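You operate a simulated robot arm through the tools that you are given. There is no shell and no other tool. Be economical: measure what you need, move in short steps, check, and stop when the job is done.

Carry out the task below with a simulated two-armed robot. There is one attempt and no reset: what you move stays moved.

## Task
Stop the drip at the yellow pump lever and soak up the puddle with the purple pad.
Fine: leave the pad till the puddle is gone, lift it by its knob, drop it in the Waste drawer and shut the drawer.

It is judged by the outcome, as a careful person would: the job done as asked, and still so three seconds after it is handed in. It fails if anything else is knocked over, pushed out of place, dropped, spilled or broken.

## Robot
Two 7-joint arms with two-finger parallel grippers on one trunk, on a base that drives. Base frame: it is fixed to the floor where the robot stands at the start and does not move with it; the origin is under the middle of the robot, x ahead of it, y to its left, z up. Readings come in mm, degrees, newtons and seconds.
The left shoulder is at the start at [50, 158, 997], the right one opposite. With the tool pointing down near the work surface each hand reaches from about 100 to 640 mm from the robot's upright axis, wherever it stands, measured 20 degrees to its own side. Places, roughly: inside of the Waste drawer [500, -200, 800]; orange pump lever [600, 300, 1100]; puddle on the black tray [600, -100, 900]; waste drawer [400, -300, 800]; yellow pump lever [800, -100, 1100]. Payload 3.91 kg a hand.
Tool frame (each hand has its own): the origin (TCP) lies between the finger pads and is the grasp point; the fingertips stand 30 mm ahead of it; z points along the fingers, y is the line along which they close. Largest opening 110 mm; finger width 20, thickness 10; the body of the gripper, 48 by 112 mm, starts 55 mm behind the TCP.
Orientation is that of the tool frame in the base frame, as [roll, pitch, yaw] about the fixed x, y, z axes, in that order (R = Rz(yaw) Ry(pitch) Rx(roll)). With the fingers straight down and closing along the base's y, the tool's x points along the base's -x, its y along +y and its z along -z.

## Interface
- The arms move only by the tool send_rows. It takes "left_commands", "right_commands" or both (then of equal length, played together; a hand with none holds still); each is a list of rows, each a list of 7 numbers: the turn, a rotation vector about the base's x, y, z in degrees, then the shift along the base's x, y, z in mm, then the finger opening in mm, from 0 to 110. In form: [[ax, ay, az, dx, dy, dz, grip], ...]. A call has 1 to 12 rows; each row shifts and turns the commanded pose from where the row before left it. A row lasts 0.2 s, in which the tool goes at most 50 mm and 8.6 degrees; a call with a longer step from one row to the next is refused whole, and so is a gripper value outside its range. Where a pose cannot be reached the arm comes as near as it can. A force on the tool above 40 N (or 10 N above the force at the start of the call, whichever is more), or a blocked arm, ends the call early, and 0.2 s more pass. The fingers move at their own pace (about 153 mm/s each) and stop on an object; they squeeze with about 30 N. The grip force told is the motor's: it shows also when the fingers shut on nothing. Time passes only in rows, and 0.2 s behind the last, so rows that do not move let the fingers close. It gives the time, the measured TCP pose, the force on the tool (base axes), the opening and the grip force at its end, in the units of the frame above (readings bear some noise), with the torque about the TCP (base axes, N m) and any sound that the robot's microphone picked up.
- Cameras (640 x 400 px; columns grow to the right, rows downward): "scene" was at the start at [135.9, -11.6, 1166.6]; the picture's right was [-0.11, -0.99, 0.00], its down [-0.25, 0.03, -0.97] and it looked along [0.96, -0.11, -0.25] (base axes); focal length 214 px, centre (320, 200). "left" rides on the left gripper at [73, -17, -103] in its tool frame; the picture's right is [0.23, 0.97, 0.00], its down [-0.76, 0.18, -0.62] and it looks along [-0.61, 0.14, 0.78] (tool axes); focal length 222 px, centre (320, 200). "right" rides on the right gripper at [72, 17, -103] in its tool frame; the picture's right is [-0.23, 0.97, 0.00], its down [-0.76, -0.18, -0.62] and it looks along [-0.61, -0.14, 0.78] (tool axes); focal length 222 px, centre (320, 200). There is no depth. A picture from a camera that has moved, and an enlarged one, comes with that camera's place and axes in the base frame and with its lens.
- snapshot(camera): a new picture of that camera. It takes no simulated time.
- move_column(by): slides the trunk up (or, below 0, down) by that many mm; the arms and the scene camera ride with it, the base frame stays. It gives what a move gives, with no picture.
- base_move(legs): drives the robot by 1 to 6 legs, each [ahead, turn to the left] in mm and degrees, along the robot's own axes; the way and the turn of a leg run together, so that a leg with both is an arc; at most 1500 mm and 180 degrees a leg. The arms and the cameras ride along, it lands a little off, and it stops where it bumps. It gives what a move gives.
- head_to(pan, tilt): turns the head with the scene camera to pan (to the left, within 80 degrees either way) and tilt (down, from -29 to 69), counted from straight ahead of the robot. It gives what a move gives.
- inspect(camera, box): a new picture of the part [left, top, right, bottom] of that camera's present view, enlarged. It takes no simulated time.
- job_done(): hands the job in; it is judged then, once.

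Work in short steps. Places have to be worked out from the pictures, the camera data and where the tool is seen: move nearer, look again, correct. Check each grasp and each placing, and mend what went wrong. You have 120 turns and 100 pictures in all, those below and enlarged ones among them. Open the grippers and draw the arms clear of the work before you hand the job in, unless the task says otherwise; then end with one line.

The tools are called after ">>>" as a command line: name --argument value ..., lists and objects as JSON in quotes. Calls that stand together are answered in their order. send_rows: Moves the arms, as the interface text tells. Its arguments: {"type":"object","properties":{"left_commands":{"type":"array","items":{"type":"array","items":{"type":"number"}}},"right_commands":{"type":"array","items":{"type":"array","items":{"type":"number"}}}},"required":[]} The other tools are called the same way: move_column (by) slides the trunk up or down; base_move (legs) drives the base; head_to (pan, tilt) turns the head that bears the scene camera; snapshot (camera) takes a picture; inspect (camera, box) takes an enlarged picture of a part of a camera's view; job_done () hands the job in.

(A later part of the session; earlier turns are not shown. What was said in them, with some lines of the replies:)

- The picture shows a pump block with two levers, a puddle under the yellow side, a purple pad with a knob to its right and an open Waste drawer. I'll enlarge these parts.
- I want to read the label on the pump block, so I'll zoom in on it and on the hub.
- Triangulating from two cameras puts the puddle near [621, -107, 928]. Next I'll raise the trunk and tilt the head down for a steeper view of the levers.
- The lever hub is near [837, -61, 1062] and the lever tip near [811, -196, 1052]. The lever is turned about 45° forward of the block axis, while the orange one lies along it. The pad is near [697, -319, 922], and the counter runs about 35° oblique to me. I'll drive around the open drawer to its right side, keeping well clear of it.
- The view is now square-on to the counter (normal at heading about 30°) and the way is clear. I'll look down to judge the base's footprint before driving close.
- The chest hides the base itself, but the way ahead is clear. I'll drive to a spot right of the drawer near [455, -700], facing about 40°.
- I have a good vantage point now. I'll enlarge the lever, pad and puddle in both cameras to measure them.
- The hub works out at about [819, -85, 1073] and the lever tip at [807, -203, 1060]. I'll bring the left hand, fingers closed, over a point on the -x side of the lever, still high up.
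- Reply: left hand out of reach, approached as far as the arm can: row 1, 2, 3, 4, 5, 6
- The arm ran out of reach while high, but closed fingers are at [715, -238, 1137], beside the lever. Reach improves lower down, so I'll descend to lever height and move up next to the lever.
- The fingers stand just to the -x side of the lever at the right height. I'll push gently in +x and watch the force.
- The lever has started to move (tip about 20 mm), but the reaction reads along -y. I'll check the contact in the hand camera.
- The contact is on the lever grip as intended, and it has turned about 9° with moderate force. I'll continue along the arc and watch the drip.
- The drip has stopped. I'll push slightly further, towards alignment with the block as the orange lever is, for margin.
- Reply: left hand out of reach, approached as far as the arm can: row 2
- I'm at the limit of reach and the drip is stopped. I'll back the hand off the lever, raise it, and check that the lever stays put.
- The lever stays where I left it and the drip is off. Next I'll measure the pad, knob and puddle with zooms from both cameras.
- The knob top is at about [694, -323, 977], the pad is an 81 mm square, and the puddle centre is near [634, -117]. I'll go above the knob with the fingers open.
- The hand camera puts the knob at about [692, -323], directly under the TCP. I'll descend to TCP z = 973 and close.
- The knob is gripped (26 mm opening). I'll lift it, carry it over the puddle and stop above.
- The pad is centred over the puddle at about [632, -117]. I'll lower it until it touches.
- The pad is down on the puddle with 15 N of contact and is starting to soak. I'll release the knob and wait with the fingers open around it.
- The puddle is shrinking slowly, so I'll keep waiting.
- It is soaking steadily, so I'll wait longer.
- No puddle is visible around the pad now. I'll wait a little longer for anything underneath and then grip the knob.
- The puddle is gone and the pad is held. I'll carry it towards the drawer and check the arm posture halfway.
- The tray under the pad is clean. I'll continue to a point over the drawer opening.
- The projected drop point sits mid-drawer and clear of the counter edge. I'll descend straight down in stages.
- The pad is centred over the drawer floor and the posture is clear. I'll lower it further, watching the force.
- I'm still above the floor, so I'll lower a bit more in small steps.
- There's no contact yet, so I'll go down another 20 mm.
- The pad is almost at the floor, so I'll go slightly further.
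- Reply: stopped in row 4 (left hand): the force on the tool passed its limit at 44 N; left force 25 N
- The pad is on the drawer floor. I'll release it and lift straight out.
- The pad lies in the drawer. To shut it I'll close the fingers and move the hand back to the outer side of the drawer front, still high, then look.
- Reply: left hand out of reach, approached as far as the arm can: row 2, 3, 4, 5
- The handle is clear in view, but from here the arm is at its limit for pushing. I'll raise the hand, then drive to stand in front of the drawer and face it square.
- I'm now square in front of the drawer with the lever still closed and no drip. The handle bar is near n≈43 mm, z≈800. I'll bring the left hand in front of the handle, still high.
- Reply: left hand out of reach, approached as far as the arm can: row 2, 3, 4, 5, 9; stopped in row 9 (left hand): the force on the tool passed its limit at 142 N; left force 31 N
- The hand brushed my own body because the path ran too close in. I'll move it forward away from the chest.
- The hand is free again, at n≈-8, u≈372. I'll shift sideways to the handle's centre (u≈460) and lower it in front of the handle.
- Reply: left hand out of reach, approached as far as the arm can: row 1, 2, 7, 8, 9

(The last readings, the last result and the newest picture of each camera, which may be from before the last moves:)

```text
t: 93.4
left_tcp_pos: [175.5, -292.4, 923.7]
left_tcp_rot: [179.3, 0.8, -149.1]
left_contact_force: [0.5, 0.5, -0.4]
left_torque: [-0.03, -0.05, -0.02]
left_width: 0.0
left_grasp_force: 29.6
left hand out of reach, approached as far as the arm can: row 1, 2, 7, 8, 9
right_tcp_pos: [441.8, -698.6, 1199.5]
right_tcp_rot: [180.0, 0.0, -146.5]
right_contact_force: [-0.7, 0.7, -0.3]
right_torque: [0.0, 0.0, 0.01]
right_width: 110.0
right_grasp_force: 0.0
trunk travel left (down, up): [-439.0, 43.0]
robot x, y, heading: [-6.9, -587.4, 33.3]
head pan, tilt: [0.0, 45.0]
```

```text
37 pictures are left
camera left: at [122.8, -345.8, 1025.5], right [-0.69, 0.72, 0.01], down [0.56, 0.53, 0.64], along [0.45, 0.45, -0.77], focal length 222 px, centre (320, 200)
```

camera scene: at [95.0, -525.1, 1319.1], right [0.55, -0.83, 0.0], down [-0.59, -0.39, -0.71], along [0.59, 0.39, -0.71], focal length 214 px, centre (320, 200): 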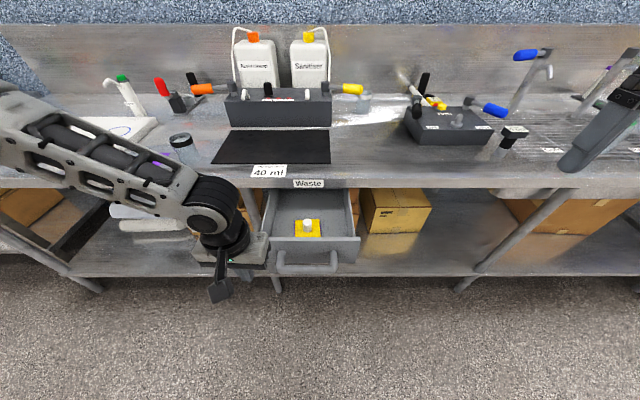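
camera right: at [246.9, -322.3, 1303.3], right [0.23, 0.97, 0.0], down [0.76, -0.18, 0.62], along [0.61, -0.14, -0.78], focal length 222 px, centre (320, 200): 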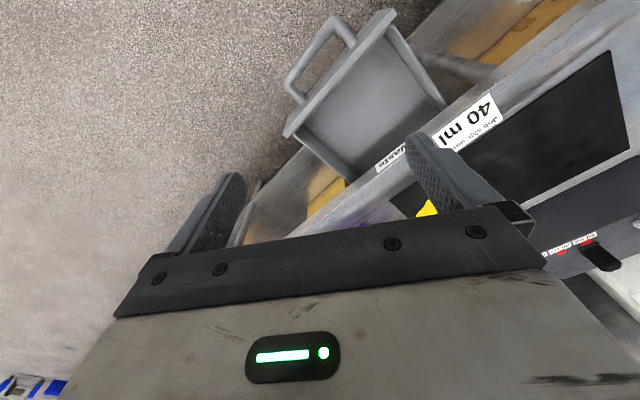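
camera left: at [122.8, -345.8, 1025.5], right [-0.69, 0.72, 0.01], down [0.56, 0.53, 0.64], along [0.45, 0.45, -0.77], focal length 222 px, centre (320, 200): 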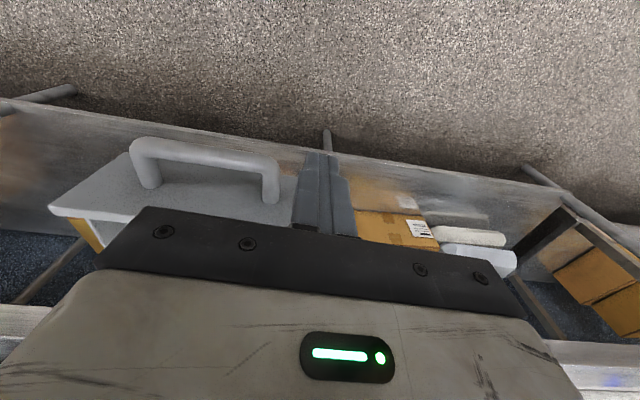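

The left arm can't fold in to the centre from here. I'll raise the hand, lower the trunk, and shift the base to the right so that the handle falls in the left arm's natural reach.

>>> send_rows --left_commands '[[0, 0, 0, 0, 0, 45, 0], [0, 0, 0, 0, 0, 45, 0], [0, 0, 0, 0, 0, 45, 0], [0, 0, 0, 0, 0, 45, 0], [0, 0, 0, 0, 0, 0, 0]]'

>>> move_column --by -200

>>> base_move --legs '[[-100, 0], [0, -90], [130, 0], [0, 90]]'

>>> snapshot --camera "scene"

>>> snapshot --camera "left"

```text
t: 94.6
left_tcp_pos: [180.5, -293.7, 1105.6]
left_tcp_rot: [179.1, 0.7, -149.2]
left_contact_force: [0.3, -0.3, 0.3]
left_torque: [-0.03, 0.02, -0.01]
left_width: 0.1
left_grasp_force: 30.0
right_tcp_pos: [443.6, -698.7, 1200.3]
right_tcp_rot: [-180.0, 0.0, -146.5]
right_contact_force: [-0.8, 0.3, 1.0]
right_torque: [-0.01, -0.03, -0.01]
right_width: 110.1
right_grasp_force: 0.1
trunk travel left (down, up): [-439.0, 43.0]
robot x, y, heading: [-8.8, -594.4, 33.6]
head pan, tilt: [0.0, 45.0]
```

```text
t: 96.8
left_tcp_pos: [179.9, -293.5, 904.3]
left_tcp_rot: [179.1, 0.7, -149.3]
left_contact_force: [0.6, -0.3, 0.3]
left_torque: [0.01, -0.01, 0.01]
left_width: 0.3
left_grasp_force: 30.2
right_tcp_pos: [443.7, -698.9, 1000.1]
right_tcp_rot: [-179.9, 0.0, -146.5]
right_contact_force: [0.2, 0.0, -0.5]
right_torque: [0.0, -0.01, 0.0]
right_width: 110.1
right_grasp_force: 0.0
trunk travel left (down, up): [-239.0, 243.0]
robot x, y, heading: [-9.6, -591.1, 33.4]
head pan, tilt: [0.0, 45.0]
```

```text
t: 106.5
left_tcp_pos: [167.1, -453.6, 904.8]
left_tcp_rot: [179.1, 0.7, -148.7]
left_contact_force: [-0.4, -0.2, -0.2]
left_torque: [0.01, 0.0, 0.01]
left_width: 0.1
left_grasp_force: 29.7
right_tcp_pos: [434.7, -857.9, 999.9]
right_tcp_rot: [-180.0, 0.1, -146.0]
right_contact_force: [0.8, -0.9, 0.5]
right_torque: [-0.02, -0.02, 0.05]
right_width: 109.7
right_grasp_force: 0.0
trunk travel left (down, up): [-239.0, 243.0]
robot x, y, heading: [-20.8, -755.6, 34.2]
head pan, tilt: [0.0, 45.0]
```

```text
36 pictures are left
camera scene: at [84.2, -687.9, 1119.1], right [0.56, -0.83, 0.0], down [-0.59, -0.4, -0.71], along [0.59, 0.4, -0.71], focal length 214 px, centre (320, 200)
```

scene: 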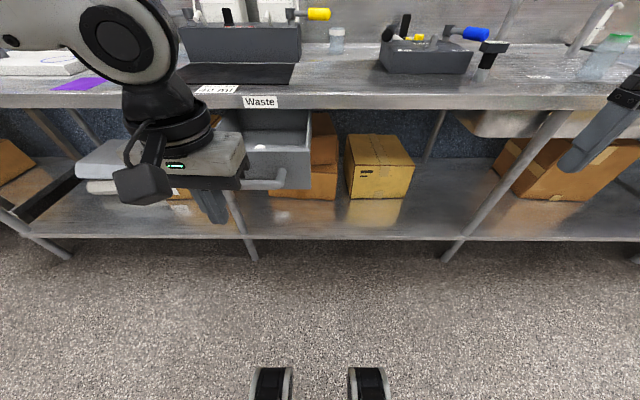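

```text
35 pictures are left
camera left: at [113.6, -509.7, 1006.4], right [-0.7, 0.71, 0.01], down [0.56, 0.54, 0.64], along [0.45, 0.45, -0.77], focal length 222 px, centre (320, 200)
```

left: 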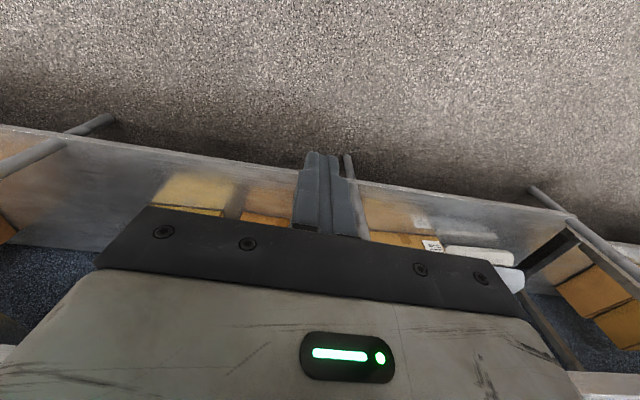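

The hand now lines up with the handle (u≈471, n≈-111). I'll lower it to about z = 800 and check the height against the bar.

>>> send_rows --left_commands '[[0, 0, 0, 0, 0, -35, 0], [0, 0, 0, 0, 0, -35, 0], [0, 0, 0, 0, 0, -35, 0], [0, 0, 0, 0, 0, 0, 0]]'

>>> inspect --camera "scene" --box '[130, 70, 370, 270]'

>>> snapshot --camera "left"

```text
t: 107.5
left_tcp_pos: [167.7, -456.0, 798.7]
left_tcp_rot: [179.0, 0.6, -148.7]
left_contact_force: [0.1, -0.2, -0.3]
left_torque: [0.0, 0.01, 0.01]
left_width: 0.0
left_grasp_force: 29.7
right_tcp_pos: [434.8, -859.6, 999.6]
right_tcp_rot: [179.9, 0.0, -146.0]
right_contact_force: [0.4, -0.1, 0.1]
right_torque: [0.01, 0.0, 0.01]
right_width: 110.1
right_grasp_force: 0.1
trunk travel left (down, up): [-239.0, 243.0]
robot x, y, heading: [-19.3, -757.9, 34.0]
head pan, tilt: [0.0, 45.0]
```

```text
2.00 times, centred on (250, 170) of scene
camera zoom: at [84.3, -687.9, 1119.1], right [0.56, -0.83, 0.0], down [-0.59, -0.4, -0.71], along [0.59, 0.4, -0.71], focal length 429 px, centre (460, 260)
```

zoom: 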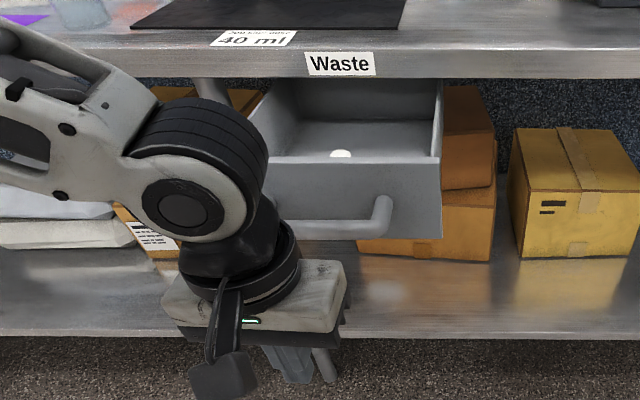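

```text
33 pictures are left
camera left: at [114.1, -510.1, 900.6], right [-0.7, 0.71, 0.01], down [0.56, 0.54, 0.64], along [0.45, 0.45, -0.77], focal length 222 px, centre (320, 200)
```

left: 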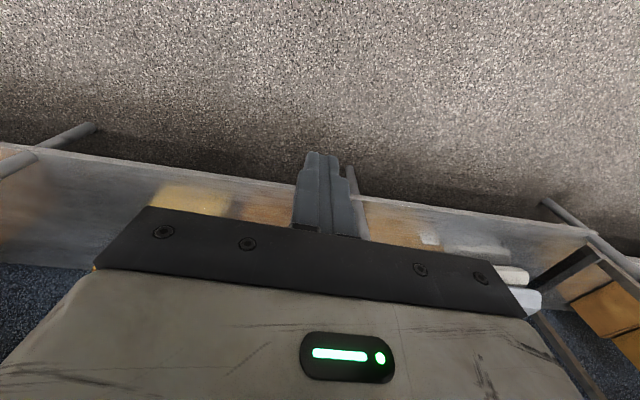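

The handle bar works out at about n = 37, z = 821, so the finger height suits. I'll raise the hand slightly and drive 90 mm forward, stopping just short of the bar.

>>> send_rows --left_commands '[[0, 0, 0, 0, 0, 12, 0], [0, 0, 0, 0, 0, 0, 0]]'

>>> base_move --legs '[[90, 0]]'

>>> inspect --camera "scene" --box '[130, 100, 370, 300]'

>>> snapshot --camera "left"

```text
t: 108.0
left_tcp_pos: [166.1, -455.0, 812.7]
left_tcp_rot: [179.1, 0.5, -148.7]
left_contact_force: [-0.3, 0.7, -0.6]
left_torque: [-0.01, 0.0, -0.01]
left_width: 0.1
left_grasp_force: 30.3
right_tcp_pos: [434.9, -858.6, 1000.5]
right_tcp_rot: [-180.0, 0.1, -145.8]
right_contact_force: [0.9, 0.2, -0.8]
right_torque: [0.0, -0.03, -0.01]
right_width: 110.1
right_grasp_force: 0.1
trunk travel left (down, up): [-239.0, 243.0]
robot x, y, heading: [-21.6, -757.0, 34.1]
head pan, tilt: [0.0, 45.0]
```

```text
t: 109.2
left_tcp_pos: [242.8, -406.2, 811.0]
left_tcp_rot: [179.1, 0.6, -148.8]
left_contact_force: [-0.5, -0.4, 0.4]
left_torque: [-0.02, -0.01, -0.01]
left_width: 0.1
left_grasp_force: 29.8
right_tcp_pos: [509.0, -810.0, 1000.1]
right_tcp_rot: [-180.0, 0.1, -146.1]
right_contact_force: [-0.1, -0.8, 0.0]
right_torque: [0.0, -0.01, 0.03]
right_width: 110.0
right_grasp_force: 0.1
trunk travel left (down, up): [-239.0, 243.0]
robot x, y, heading: [53.2, -704.4, 34.0]
head pan, tilt: [0.0, 45.0]
```

```text
2.00 times, centred on (250, 200) of scene
camera zoom: at [159.4, -637.6, 1119.0], right [0.56, -0.83, 0.0], down [-0.59, -0.39, -0.71], along [0.59, 0.39, -0.71], focal length 429 px, centre (460, 200)
```

zoom: 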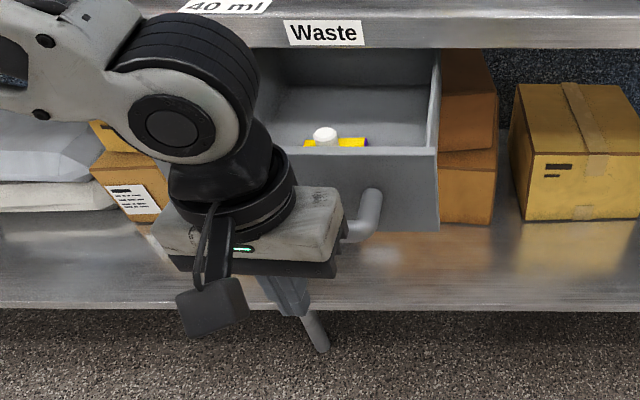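

```text
31 pictures are left
camera left: at [189.0, -460.2, 913.7], right [-0.7, 0.71, 0.01], down [0.56, 0.53, 0.64], along [0.45, 0.45, -0.77], focal length 222 px, centre (320, 200)
```

left: 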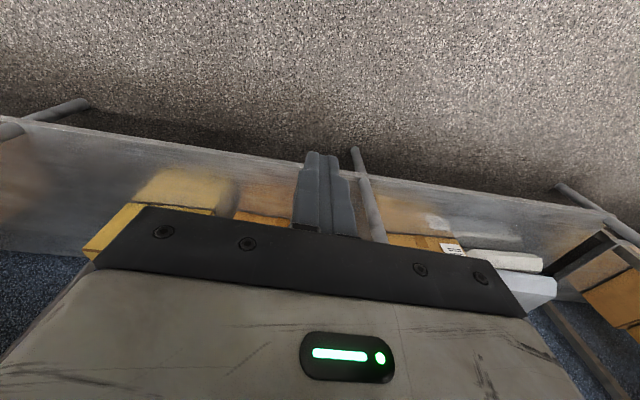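

There's about 35 mm to the bar. Before pushing I'll check where the forearm and elbow are relative to the counter.

>>> head_to --pan 45 --tilt 25

>>> snapshot --camera "scene"

```text
t: 110.3
left_tcp_pos: [241.3, -406.8, 812.1]
left_tcp_rot: [179.0, 0.8, -148.8]
left_contact_force: [0.8, 0.2, -0.2]
left_torque: [0.03, -0.01, -0.03]
left_width: 0.3
left_grasp_force: 30.9
right_tcp_pos: [508.1, -809.1, 1000.5]
right_tcp_rot: [180.0, 0.0, -146.0]
right_contact_force: [0.0, 0.3, 0.0]
right_torque: [0.01, 0.01, -0.01]
right_width: 109.9
right_grasp_force: 0.0
trunk travel left (down, up): [-239.0, 243.0]
robot x, y, heading: [53.8, -704.7, 33.8]
head pan, tilt: [45.0, 25.0]
```

```text
30 pictures are left
camera scene: at [109.5, -592.7, 1149.6], right [0.98, -0.19, 0.0], down [-0.08, -0.41, -0.91], along [0.17, 0.89, -0.42], focal length 214 px, centre (320, 200)
```

scene: 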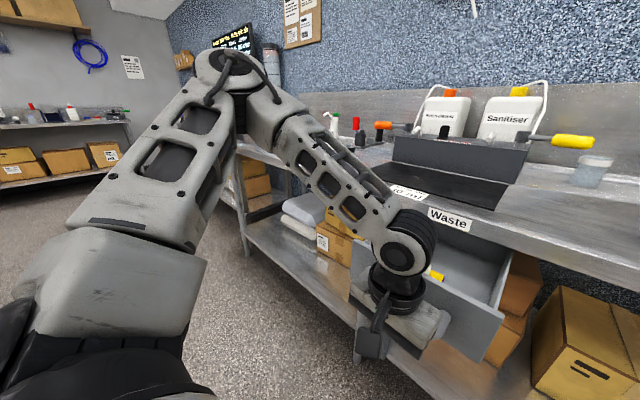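

The elbow is high and the forearm is well clear of the counter. I'll push towards the counter along its normal.

>>> send_rows --left_commands '[[0, 0, 0, 12.5, 8.3, 0, 0], [0, 0, 0, 12.5, 8.3, 0, 0], [0, 0, 0, 12.5, 8.3, 0, 0], [0, 0, 0, 12.5, 8.3, 0, 0], [0, 0, 0, 12.5, 8.3, 0, 0], [0, 0, 0, 12.5, 8.3, 0, 0]]'

>>> snapshot --camera "scene"

```text
t: 111.7
left_tcp_pos: [317.4, -356.7, 811.9]
left_tcp_rot: [179.2, 0.7, -148.8]
left_contact_force: [0.0, 0.2, -0.4]
left_torque: [-0.04, 0.02, -0.02]
left_width: 0.3
left_grasp_force: 30.1
right_tcp_pos: [509.9, -808.9, 1000.3]
right_tcp_rot: [-180.0, 0.0, -146.0]
right_contact_force: [0.0, -0.1, -0.8]
right_torque: [0.03, -0.04, -0.02]
right_width: 110.0
right_grasp_force: 0.1
trunk travel left (down, up): [-239.0, 243.0]
robot x, y, heading: [55.5, -701.7, 34.0]
head pan, tilt: [45.0, 25.0]
```

```text
29 pictures are left
camera scene: at [109.5, -592.6, 1149.6], right [0.98, -0.19, 0.0], down [-0.08, -0.41, -0.91], along [0.17, 0.89, -0.42], focal length 214 px, centre (320, 200)
```

scene: 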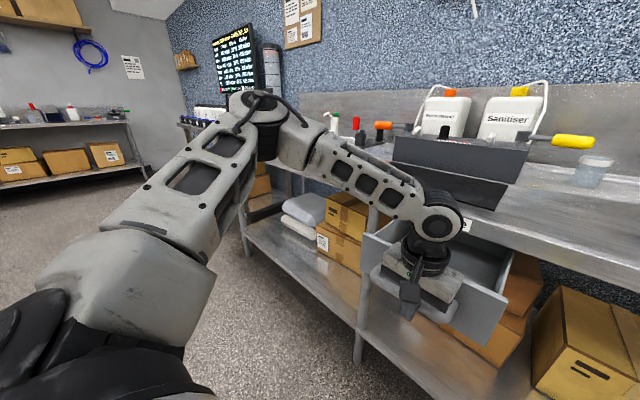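

There's no force although I expected contact by now. I'll check the finger and handle relation closely.

>>> inspect --camera "scene" --box '[340, 190, 540, 350]'

>>> snapshot --camera "left"

```text
2.50 times, centred on (440, 270) of scene
camera zoom: at [109.5, -592.6, 1149.6], right [0.98, -0.19, 0.0], down [-0.08, -0.41, -0.91], along [0.17, 0.89, -0.42], focal length 536 px, centre (20, 25)
```

zoom: 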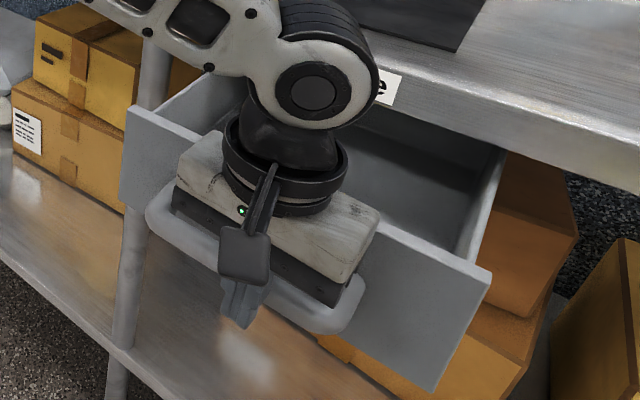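

```text
27 pictures are left
camera left: at [264.7, -411.2, 913.8], right [-0.7, 0.71, 0.01], down [0.56, 0.53, 0.64], along [0.45, 0.45, -0.77], focal length 222 px, centre (320, 200)
```

left: 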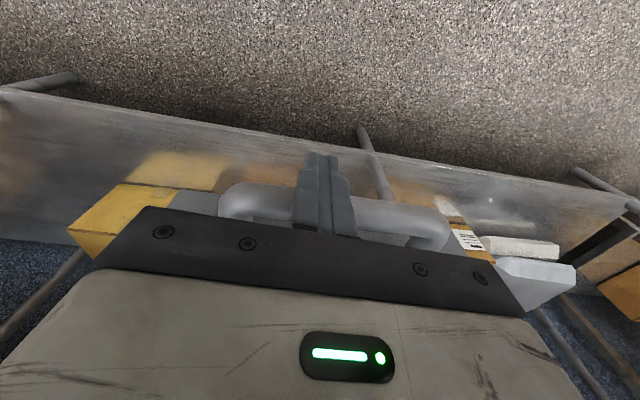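

The fingers are in front of the bar, centred, and just about touching it. I'll keep pushing.

>>> send_rows --left_commands '[[0, 0, 0, 10, 6.6, 0, 0], [0, 0, 0, 10, 6.6, 0, 0], [0, 0, 0, 10, 6.6, 0, 0], [0, 0, 0, 10, 6.6, 0, 0], [0, 0, 0, 10, 6.6, 0, 0], [0, 0, 0, 10, 6.6, 0, 0], [0, 0, 0, 10, 6.6, 0, 0], [0, 0, 0, 10, 6.6, 0, 0]]'

>>> snapshot --camera "scene"

```text
t: 113.5
left_tcp_pos: [361.8, -290.1, 822.9]
left_tcp_rot: [179.0, 0.8, -148.8]
left_contact_force: [0.3, 0.3, -0.1]
left_torque: [-0.01, 0.01, 0.01]
left_width: 0.0
left_grasp_force: 30.0
left hand out of reach, approached as far as the arm can: row 3, 4, 5, 6, 7, 8
right_tcp_pos: [509.3, -808.7, 999.9]
right_tcp_rot: [-180.0, 0.2, -146.0]
right_contact_force: [0.7, 0.1, 0.6]
right_torque: [-0.02, -0.03, 0.01]
right_width: 110.2
right_grasp_force: 0.0
trunk travel left (down, up): [-239.0, 243.0]
robot x, y, heading: [55.3, -706.4, 34.0]
head pan, tilt: [45.0, 25.0]
```

```text
26 pictures are left
camera scene: at [109.4, -592.6, 1149.7], right [0.98, -0.19, 0.0], down [-0.08, -0.41, -0.91], along [0.17, 0.89, -0.42], focal length 214 px, centre (320, 200)
```

scene: 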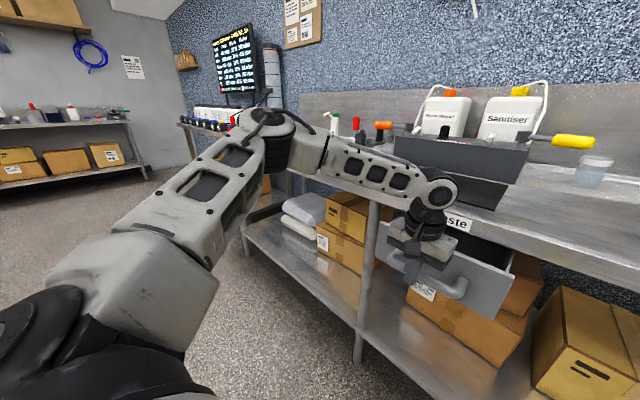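

The drawer is sliding in, but the arm is out of reach. I'll draw the hand back, drive the base closer, then push again with the arm so the force guard applies.

>>> send_rows --left_commands '[[0, 0, 0, -30, -20, 0, 0], [0, 0, 0, -30, -20, 0, 0], [0, 0, 0, -30, -25, -5, 0], [0, 0, 0, -20, -20, -5, 0], [0, 0, 0, 0, 0, 0, 0]]'

>>> base_move --legs '[[90, 0]]'

>>> snapshot --camera "scene"

>>> snapshot --camera "left"

```text
t: 114.7
left_tcp_pos: [252.5, -374.9, 814.8]
left_tcp_rot: [179.1, 0.7, -148.7]
left_contact_force: [-0.3, -0.6, -0.3]
left_torque: [-0.02, 0.01, -0.01]
left_width: 0.1
left_grasp_force: 29.9
right_tcp_pos: [509.4, -808.6, 1000.8]
right_tcp_rot: [-179.9, 0.1, -146.1]
right_contact_force: [0.3, 0.1, 0.9]
right_torque: [0.05, -0.02, 0.02]
right_width: 110.3
right_grasp_force: 0.1
trunk travel left (down, up): [-239.0, 243.0]
robot x, y, heading: [57.9, -703.7, 33.8]
head pan, tilt: [45.0, 25.0]
```

```text
t: 115.8
left_tcp_pos: [326.4, -326.3, 813.6]
left_tcp_rot: [179.1, 0.7, -148.9]
left_contact_force: [0.0, 0.2, -0.7]
left_torque: [-0.01, -0.02, -0.04]
left_width: 0.0
left_grasp_force: 29.8
right_tcp_pos: [582.5, -760.9, 999.6]
right_tcp_rot: [179.9, -0.1, -146.2]
right_contact_force: [0.2, 0.4, 0.2]
right_torque: [0.0, 0.0, 0.0]
right_width: 110.2
right_grasp_force: 0.1
trunk travel left (down, up): [-239.0, 243.0]
robot x, y, heading: [126.1, -655.7, 33.9]
head pan, tilt: [45.0, 25.0]
```

```text
25 pictures are left
camera scene: at [182.8, -543.9, 1149.6], right [0.98, -0.2, 0.0], down [-0.08, -0.41, -0.91], along [0.18, 0.89, -0.42], focal length 214 px, centre (320, 200)
```

scene: 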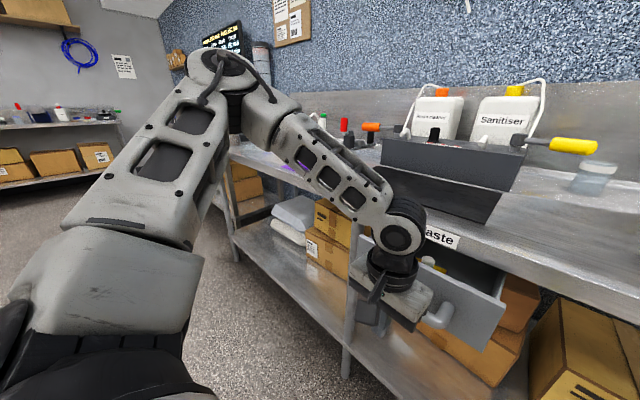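

```text
24 pictures are left
camera left: at [272.6, -381.5, 916.1], right [-0.7, 0.72, 0.01], down [0.56, 0.53, 0.64], along [0.45, 0.45, -0.77], focal length 222 px, centre (320, 200)
```

left: 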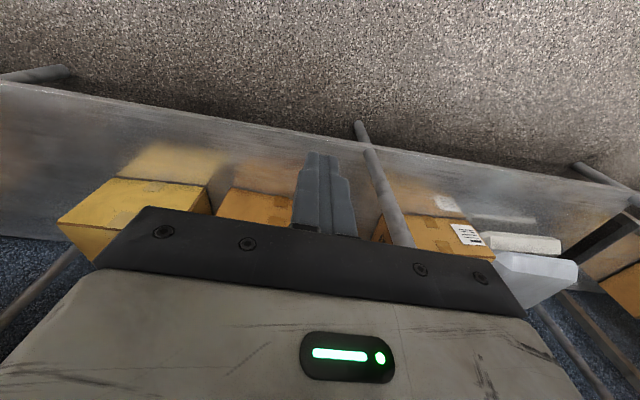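

The hand is at n≈92, u≈452. I'll push forward again along the normal.

>>> send_rows --left_commands '[[0, 0, 0, 12.5, 8.3, 0, 0], [0, 0, 0, 12.5, 8.3, 0, 0], [0, 0, 0, 12.5, 8.3, 0, 0], [0, 0, 0, 8.3, 5.5, 0, 0], [0, 0, 0, 8.3, 5.5, 0, 0], [0, 0, 0, 8.3, 5.5, 0, 0], [0, 0, 0, 8.3, 5.5, 0, 0], [0, 0, 0, 8.3, 5.5, 0, 0]]'

>>> snapshot --camera "scene"

```text
t: 117.6
left_tcp_pos: [405.8, -273.5, 814.5]
left_tcp_rot: [179.0, 0.8, -148.9]
left_contact_force: [1.0, 0.7, -0.4]
left_torque: [0.01, -0.01, -0.03]
left_width: 0.0
left_grasp_force: 30.1
right_tcp_pos: [581.8, -760.8, 1000.3]
right_tcp_rot: [-180.0, 0.1, -146.2]
right_contact_force: [-0.6, 0.0, -0.2]
right_torque: [0.02, 0.02, -0.03]
right_width: 110.3
right_grasp_force: 0.0
trunk travel left (down, up): [-239.0, 243.0]
robot x, y, heading: [127.7, -653.8, 33.7]
head pan, tilt: [45.0, 25.0]
```

```text
23 pictures are left
camera scene: at [182.6, -544.1, 1149.6], right [0.98, -0.2, 0.0], down [-0.08, -0.41, -0.91], along [0.18, 0.89, -0.42], focal length 214 px, centre (320, 200)
```

scene: 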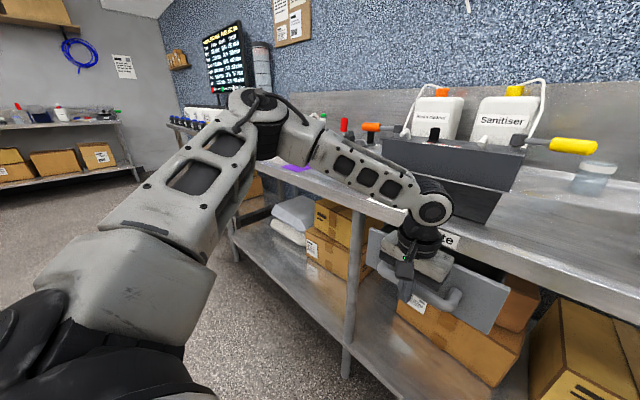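

The drawer looks nearly shut with the hand at n≈188, so I'll look closer.

>>> inspect --camera "scene" --box '[350, 190, 550, 340]'

```text
2.67 times, centred on (450, 265) of scene
camera zoom: at [182.6, -544.1, 1149.6], right [0.98, -0.2, 0.0], down [-0.08, -0.41, -0.91], along [0.18, 0.89, -0.42], focal length 572 px, centre (-27, 27)
```

zoom: 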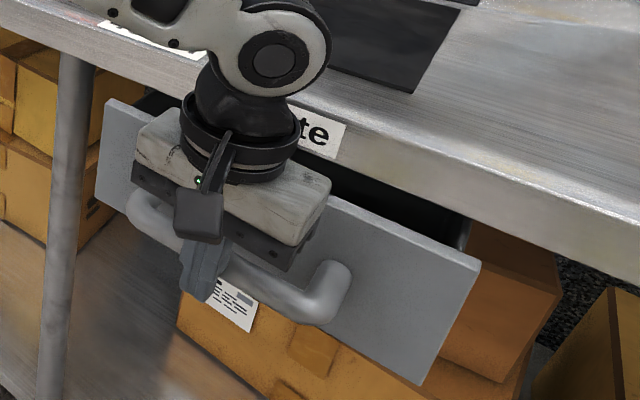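

It's still about 45 mm open. To keep the wrist clear of the counter edge I'll tilt the hand 15° so the fingers point forward, then continue pushing.

>>> send_rows --left_commands '[[4.1, -6.3, 0, -6, -4, 2, 0], [4.1, -6.3, 0, -6, -4, 2, 0], [0, 0, 0, 8.3, 5.5, 0, 0], [0, 0, 0, 8.3, 5.5, 0, 0], [0, 0, 0, 8.3, 5.5, 0, 0], [0, 0, 0, 8.3, 5.5, 0, 0], [0, 0, 0, 0, 0, 0, 0]]'

>>> inspect --camera "scene" --box '[350, 190, 550, 340]'

```text
t: 119.2
left_tcp_pos: [424.9, -262.7, 818.5]
left_tcp_rot: [178.4, 15.4, -149.1]
left_contact_force: [-12.5, -9.6, 0.4]
left_torque: [-0.15, 0.14, 0.0]
left_width: 0.0
left_grasp_force: 30.1
right_tcp_pos: [580.3, -761.5, 1000.7]
right_tcp_rot: [-179.9, 0.2, -146.2]
right_contact_force: [0.2, 0.1, -0.1]
right_torque: [0.02, 0.02, 0.0]
right_width: 110.0
right_grasp_force: 0.1
trunk travel left (down, up): [-239.0, 243.0]
robot x, y, heading: [125.6, -653.1, 33.3]
head pan, tilt: [45.0, 25.0]
```

```text
2.67 times, centred on (450, 265) of scene
camera zoom: at [181.6, -544.8, 1149.8], right [0.98, -0.2, 0.0], down [-0.08, -0.41, -0.91], along [0.18, 0.89, -0.42], focal length 572 px, centre (-27, 27)
```

zoom: 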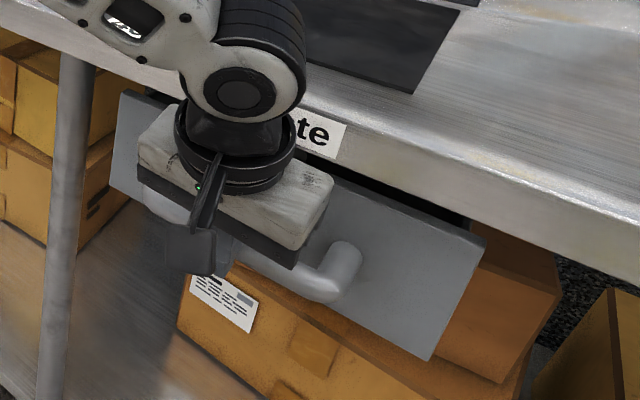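

A 16 N reaction suggests the drawer is at or near its stop. I'll push slightly more to see whether it still moves.

>>> send_rows --left_commands '[[0, 0, 0, 3.3, 2.2, 0, 0], [0, 0, 0, 3.3, 2.2, 0, 0], [0, 0, 0, 3.3, 2.2, 0, 0], [0, 0, 0, 0, 0, 0, 0]]'

>>> inspect --camera "scene" --box '[350, 190, 550, 340]'

```text
t: 119.7
left_tcp_pos: [424.5, -263.0, 815.2]
left_tcp_rot: [178.5, 14.7, -149.0]
left_contact_force: [-5.7, -4.3, -0.1]
left_torque: [-0.01, 0.09, 0.0]
left_width: 0.1
left_grasp_force: 30.0
right_tcp_pos: [580.2, -761.1, 1000.2]
right_tcp_rot: [-180.0, 0.0, -146.3]
right_contact_force: [0.3, 0.2, -0.2]
right_torque: [0.04, 0.01, -0.01]
right_width: 109.9
right_grasp_force: 0.0
trunk travel left (down, up): [-239.0, 243.0]
robot x, y, heading: [127.6, -656.8, 33.6]
head pan, tilt: [45.0, 25.0]
stopped in row 2 (left hand): the force on the tool passed its limit at 43 N (the readings are from after the stop); the commanded pose is now the measured one
```

```text
2.67 times, centred on (450, 265) of scene
camera zoom: at [181.8, -544.6, 1149.7], right [0.98, -0.2, 0.0], down [-0.08, -0.41, -0.91], along [0.18, 0.89, -0.42], focal length 572 px, centre (-27, 27)
```

zoom: 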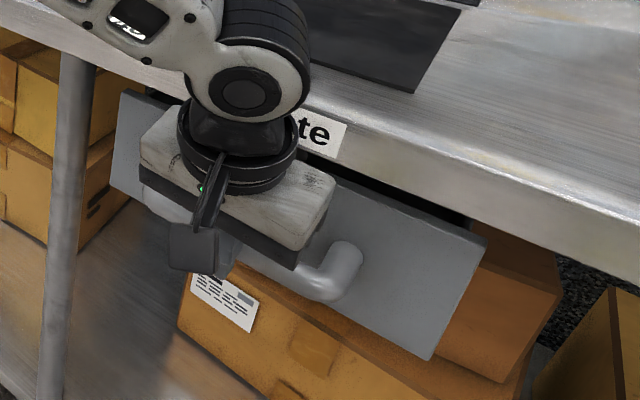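

The drawer is firmly against its stop (43 N, no motion). I'll draw the hand back, raise it, back the base off, and check everything.

>>> send_rows --left_commands '[[0, 0, 0, -25, -16, 0, 0], [0, 0, 0, -25, -16, 0, 0], [0, 0, 0, -25, -16, 0, 0], [0, 0, 0, -15, -10, 0, 0], [0, 0, 0, 0, 0, 40, 40], [0, 0, 0, 0, 0, 40, 80], [0, 0, 0, 0, 0, 40, 80], [0, 0, 0, 0, 0, 40, 80], [0, 0, 0, 0, 0, 40, 80]]'

>>> base_move --legs '[[-350, 0]]'

>>> head_to --pan 10 --tilt 20

>>> snapshot --camera "scene"

```text
t: 121.7
left_tcp_pos: [336.5, -319.5, 1015.2]
left_tcp_rot: [178.5, 14.8, -149.1]
left_contact_force: [0.2, -0.9, 0.4]
left_torque: [0.0, -0.01, -0.01]
left_width: 79.8
left_grasp_force: 0.0
right_tcp_pos: [580.1, -761.4, 1000.1]
right_tcp_rot: [179.9, 0.1, -146.1]
right_contact_force: [0.8, -0.2, -0.3]
right_torque: [-0.01, 0.02, -0.01]
right_width: 110.2
right_grasp_force: 0.1
trunk travel left (down, up): [-239.0, 243.0]
robot x, y, heading: [127.8, -651.8, 34.0]
head pan, tilt: [45.0, 25.0]
```

```text
t: 124.0
left_tcp_pos: [44.6, -513.9, 1014.0]
left_tcp_rot: [178.6, 14.6, -149.0]
left_contact_force: [-0.3, 0.5, -0.6]
left_torque: [0.0, 0.01, 0.01]
left_width: 79.9
left_grasp_force: 0.1
right_tcp_pos: [288.6, -956.1, 1001.1]
right_tcp_rot: [180.0, 0.1, -146.2]
right_contact_force: [-0.1, -0.3, -0.2]
right_torque: [0.04, -0.02, 0.01]
right_width: 110.0
right_grasp_force: 0.0
trunk travel left (down, up): [-239.0, 243.0]
robot x, y, heading: [-163.2, -851.4, 34.1]
head pan, tilt: [45.0, 25.0]
```

```text
t: 125.0
left_tcp_pos: [44.0, -513.5, 1014.2]
left_tcp_rot: [178.4, 14.8, -149.1]
left_contact_force: [-0.9, -0.4, 0.3]
left_torque: [-0.01, -0.01, 0.0]
left_width: 80.1
left_grasp_force: 0.1
right_tcp_pos: [289.1, -956.8, 998.9]
right_tcp_rot: [180.0, 0.0, -146.1]
right_contact_force: [-0.2, -0.8, 0.2]
right_torque: [-0.01, -0.01, 0.0]
right_width: 110.1
right_grasp_force: 0.1
trunk travel left (down, up): [-239.0, 243.0]
robot x, y, heading: [-167.7, -853.4, 33.7]
head pan, tilt: [10.0, 20.0]
```

```text
19 pictures are left
camera scene: at [-60.5, -765.2, 1157.7], right [0.69, -0.72, 0.0], down [-0.25, -0.24, -0.94], along [0.68, 0.65, -0.34], focal length 214 px, centre (320, 200)
```

scene: 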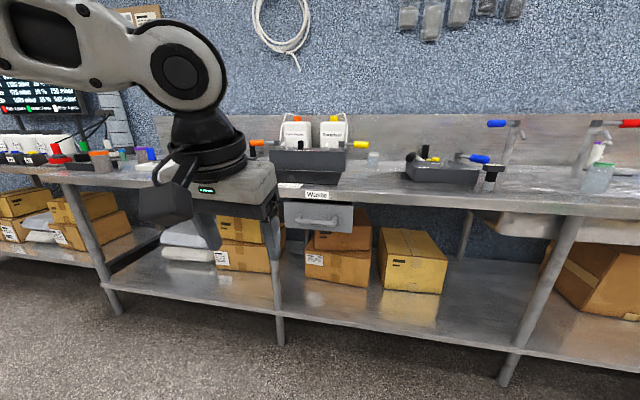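

>>> inspect --camera "scene" --box '[240, 105, 400, 250]'

>>> move_column --by 240

>>> inspect --camera "scene" --box '[160, 160, 480, 380]'

```text
2.76 times, centred on (320, 178) of scene
camera zoom: at [-60.5, -765.2, 1157.7], right [0.69, -0.72, 0.0], down [-0.25, -0.24, -0.94], along [0.68, 0.65, -0.34], focal length 592 px, centre (320, 262)
```

zoom: 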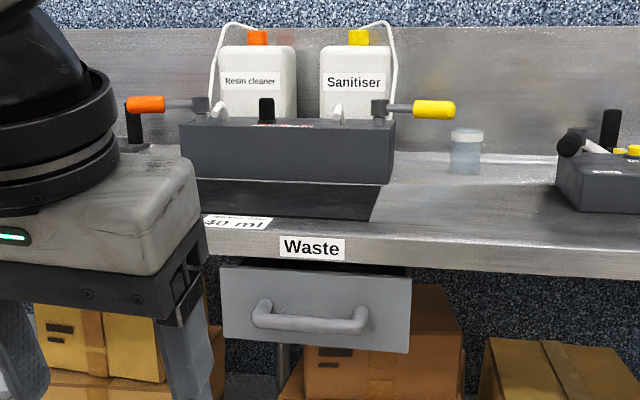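

```text
t: 127.5
left_tcp_pos: [44.5, -513.7, 1255.0]
left_tcp_rot: [178.5, 14.8, -149.0]
left_contact_force: [-0.3, -0.5, 0.6]
left_torque: [-0.02, 0.01, 0.0]
left_width: 80.0
left_grasp_force: 0.1
right_tcp_pos: [289.9, -956.0, 1240.8]
right_tcp_rot: [-179.9, 0.0, -146.1]
right_contact_force: [-0.6, 0.0, 0.6]
right_torque: [0.0, 0.0, 0.0]
right_width: 110.1
right_grasp_force: 0.0
trunk travel left (down, up): [-479.0, 3.0]
robot x, y, heading: [-165.7, -847.7, 33.8]
head pan, tilt: [10.0, 20.0]
```

```text
1.82 times, centred on (320, 270) of scene
camera zoom: at [-60.4, -765.3, 1397.7], right [0.69, -0.72, 0.0], down [-0.25, -0.24, -0.94], along [0.68, 0.65, -0.34], focal length 390 px, centre (320, 73)
```

zoom: 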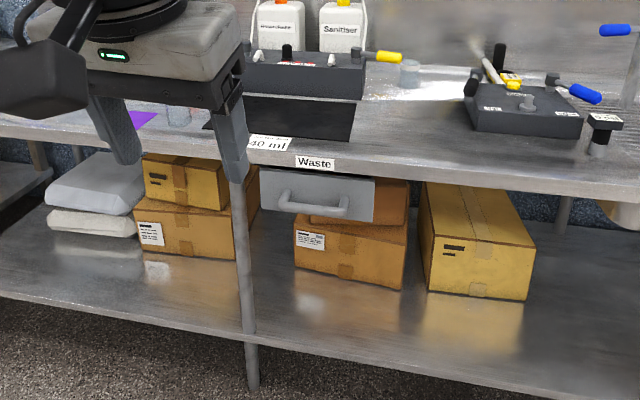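

The pump line is dry, the tray is clean, the drawer is shut against its stop (front behind the counter edge), and the arms are clear with grippers open. I'm handing the job in.

>>> job_done

```text
The job is handed in.
```

I stopped the drip at the yellow lever, soaked up the puddle with the purple pad, dropped the pad in the Waste drawer and shut the drawer. The left hand briefly bumped the robot's own body on the way. Nothing else looked disturbed in the last pictures.
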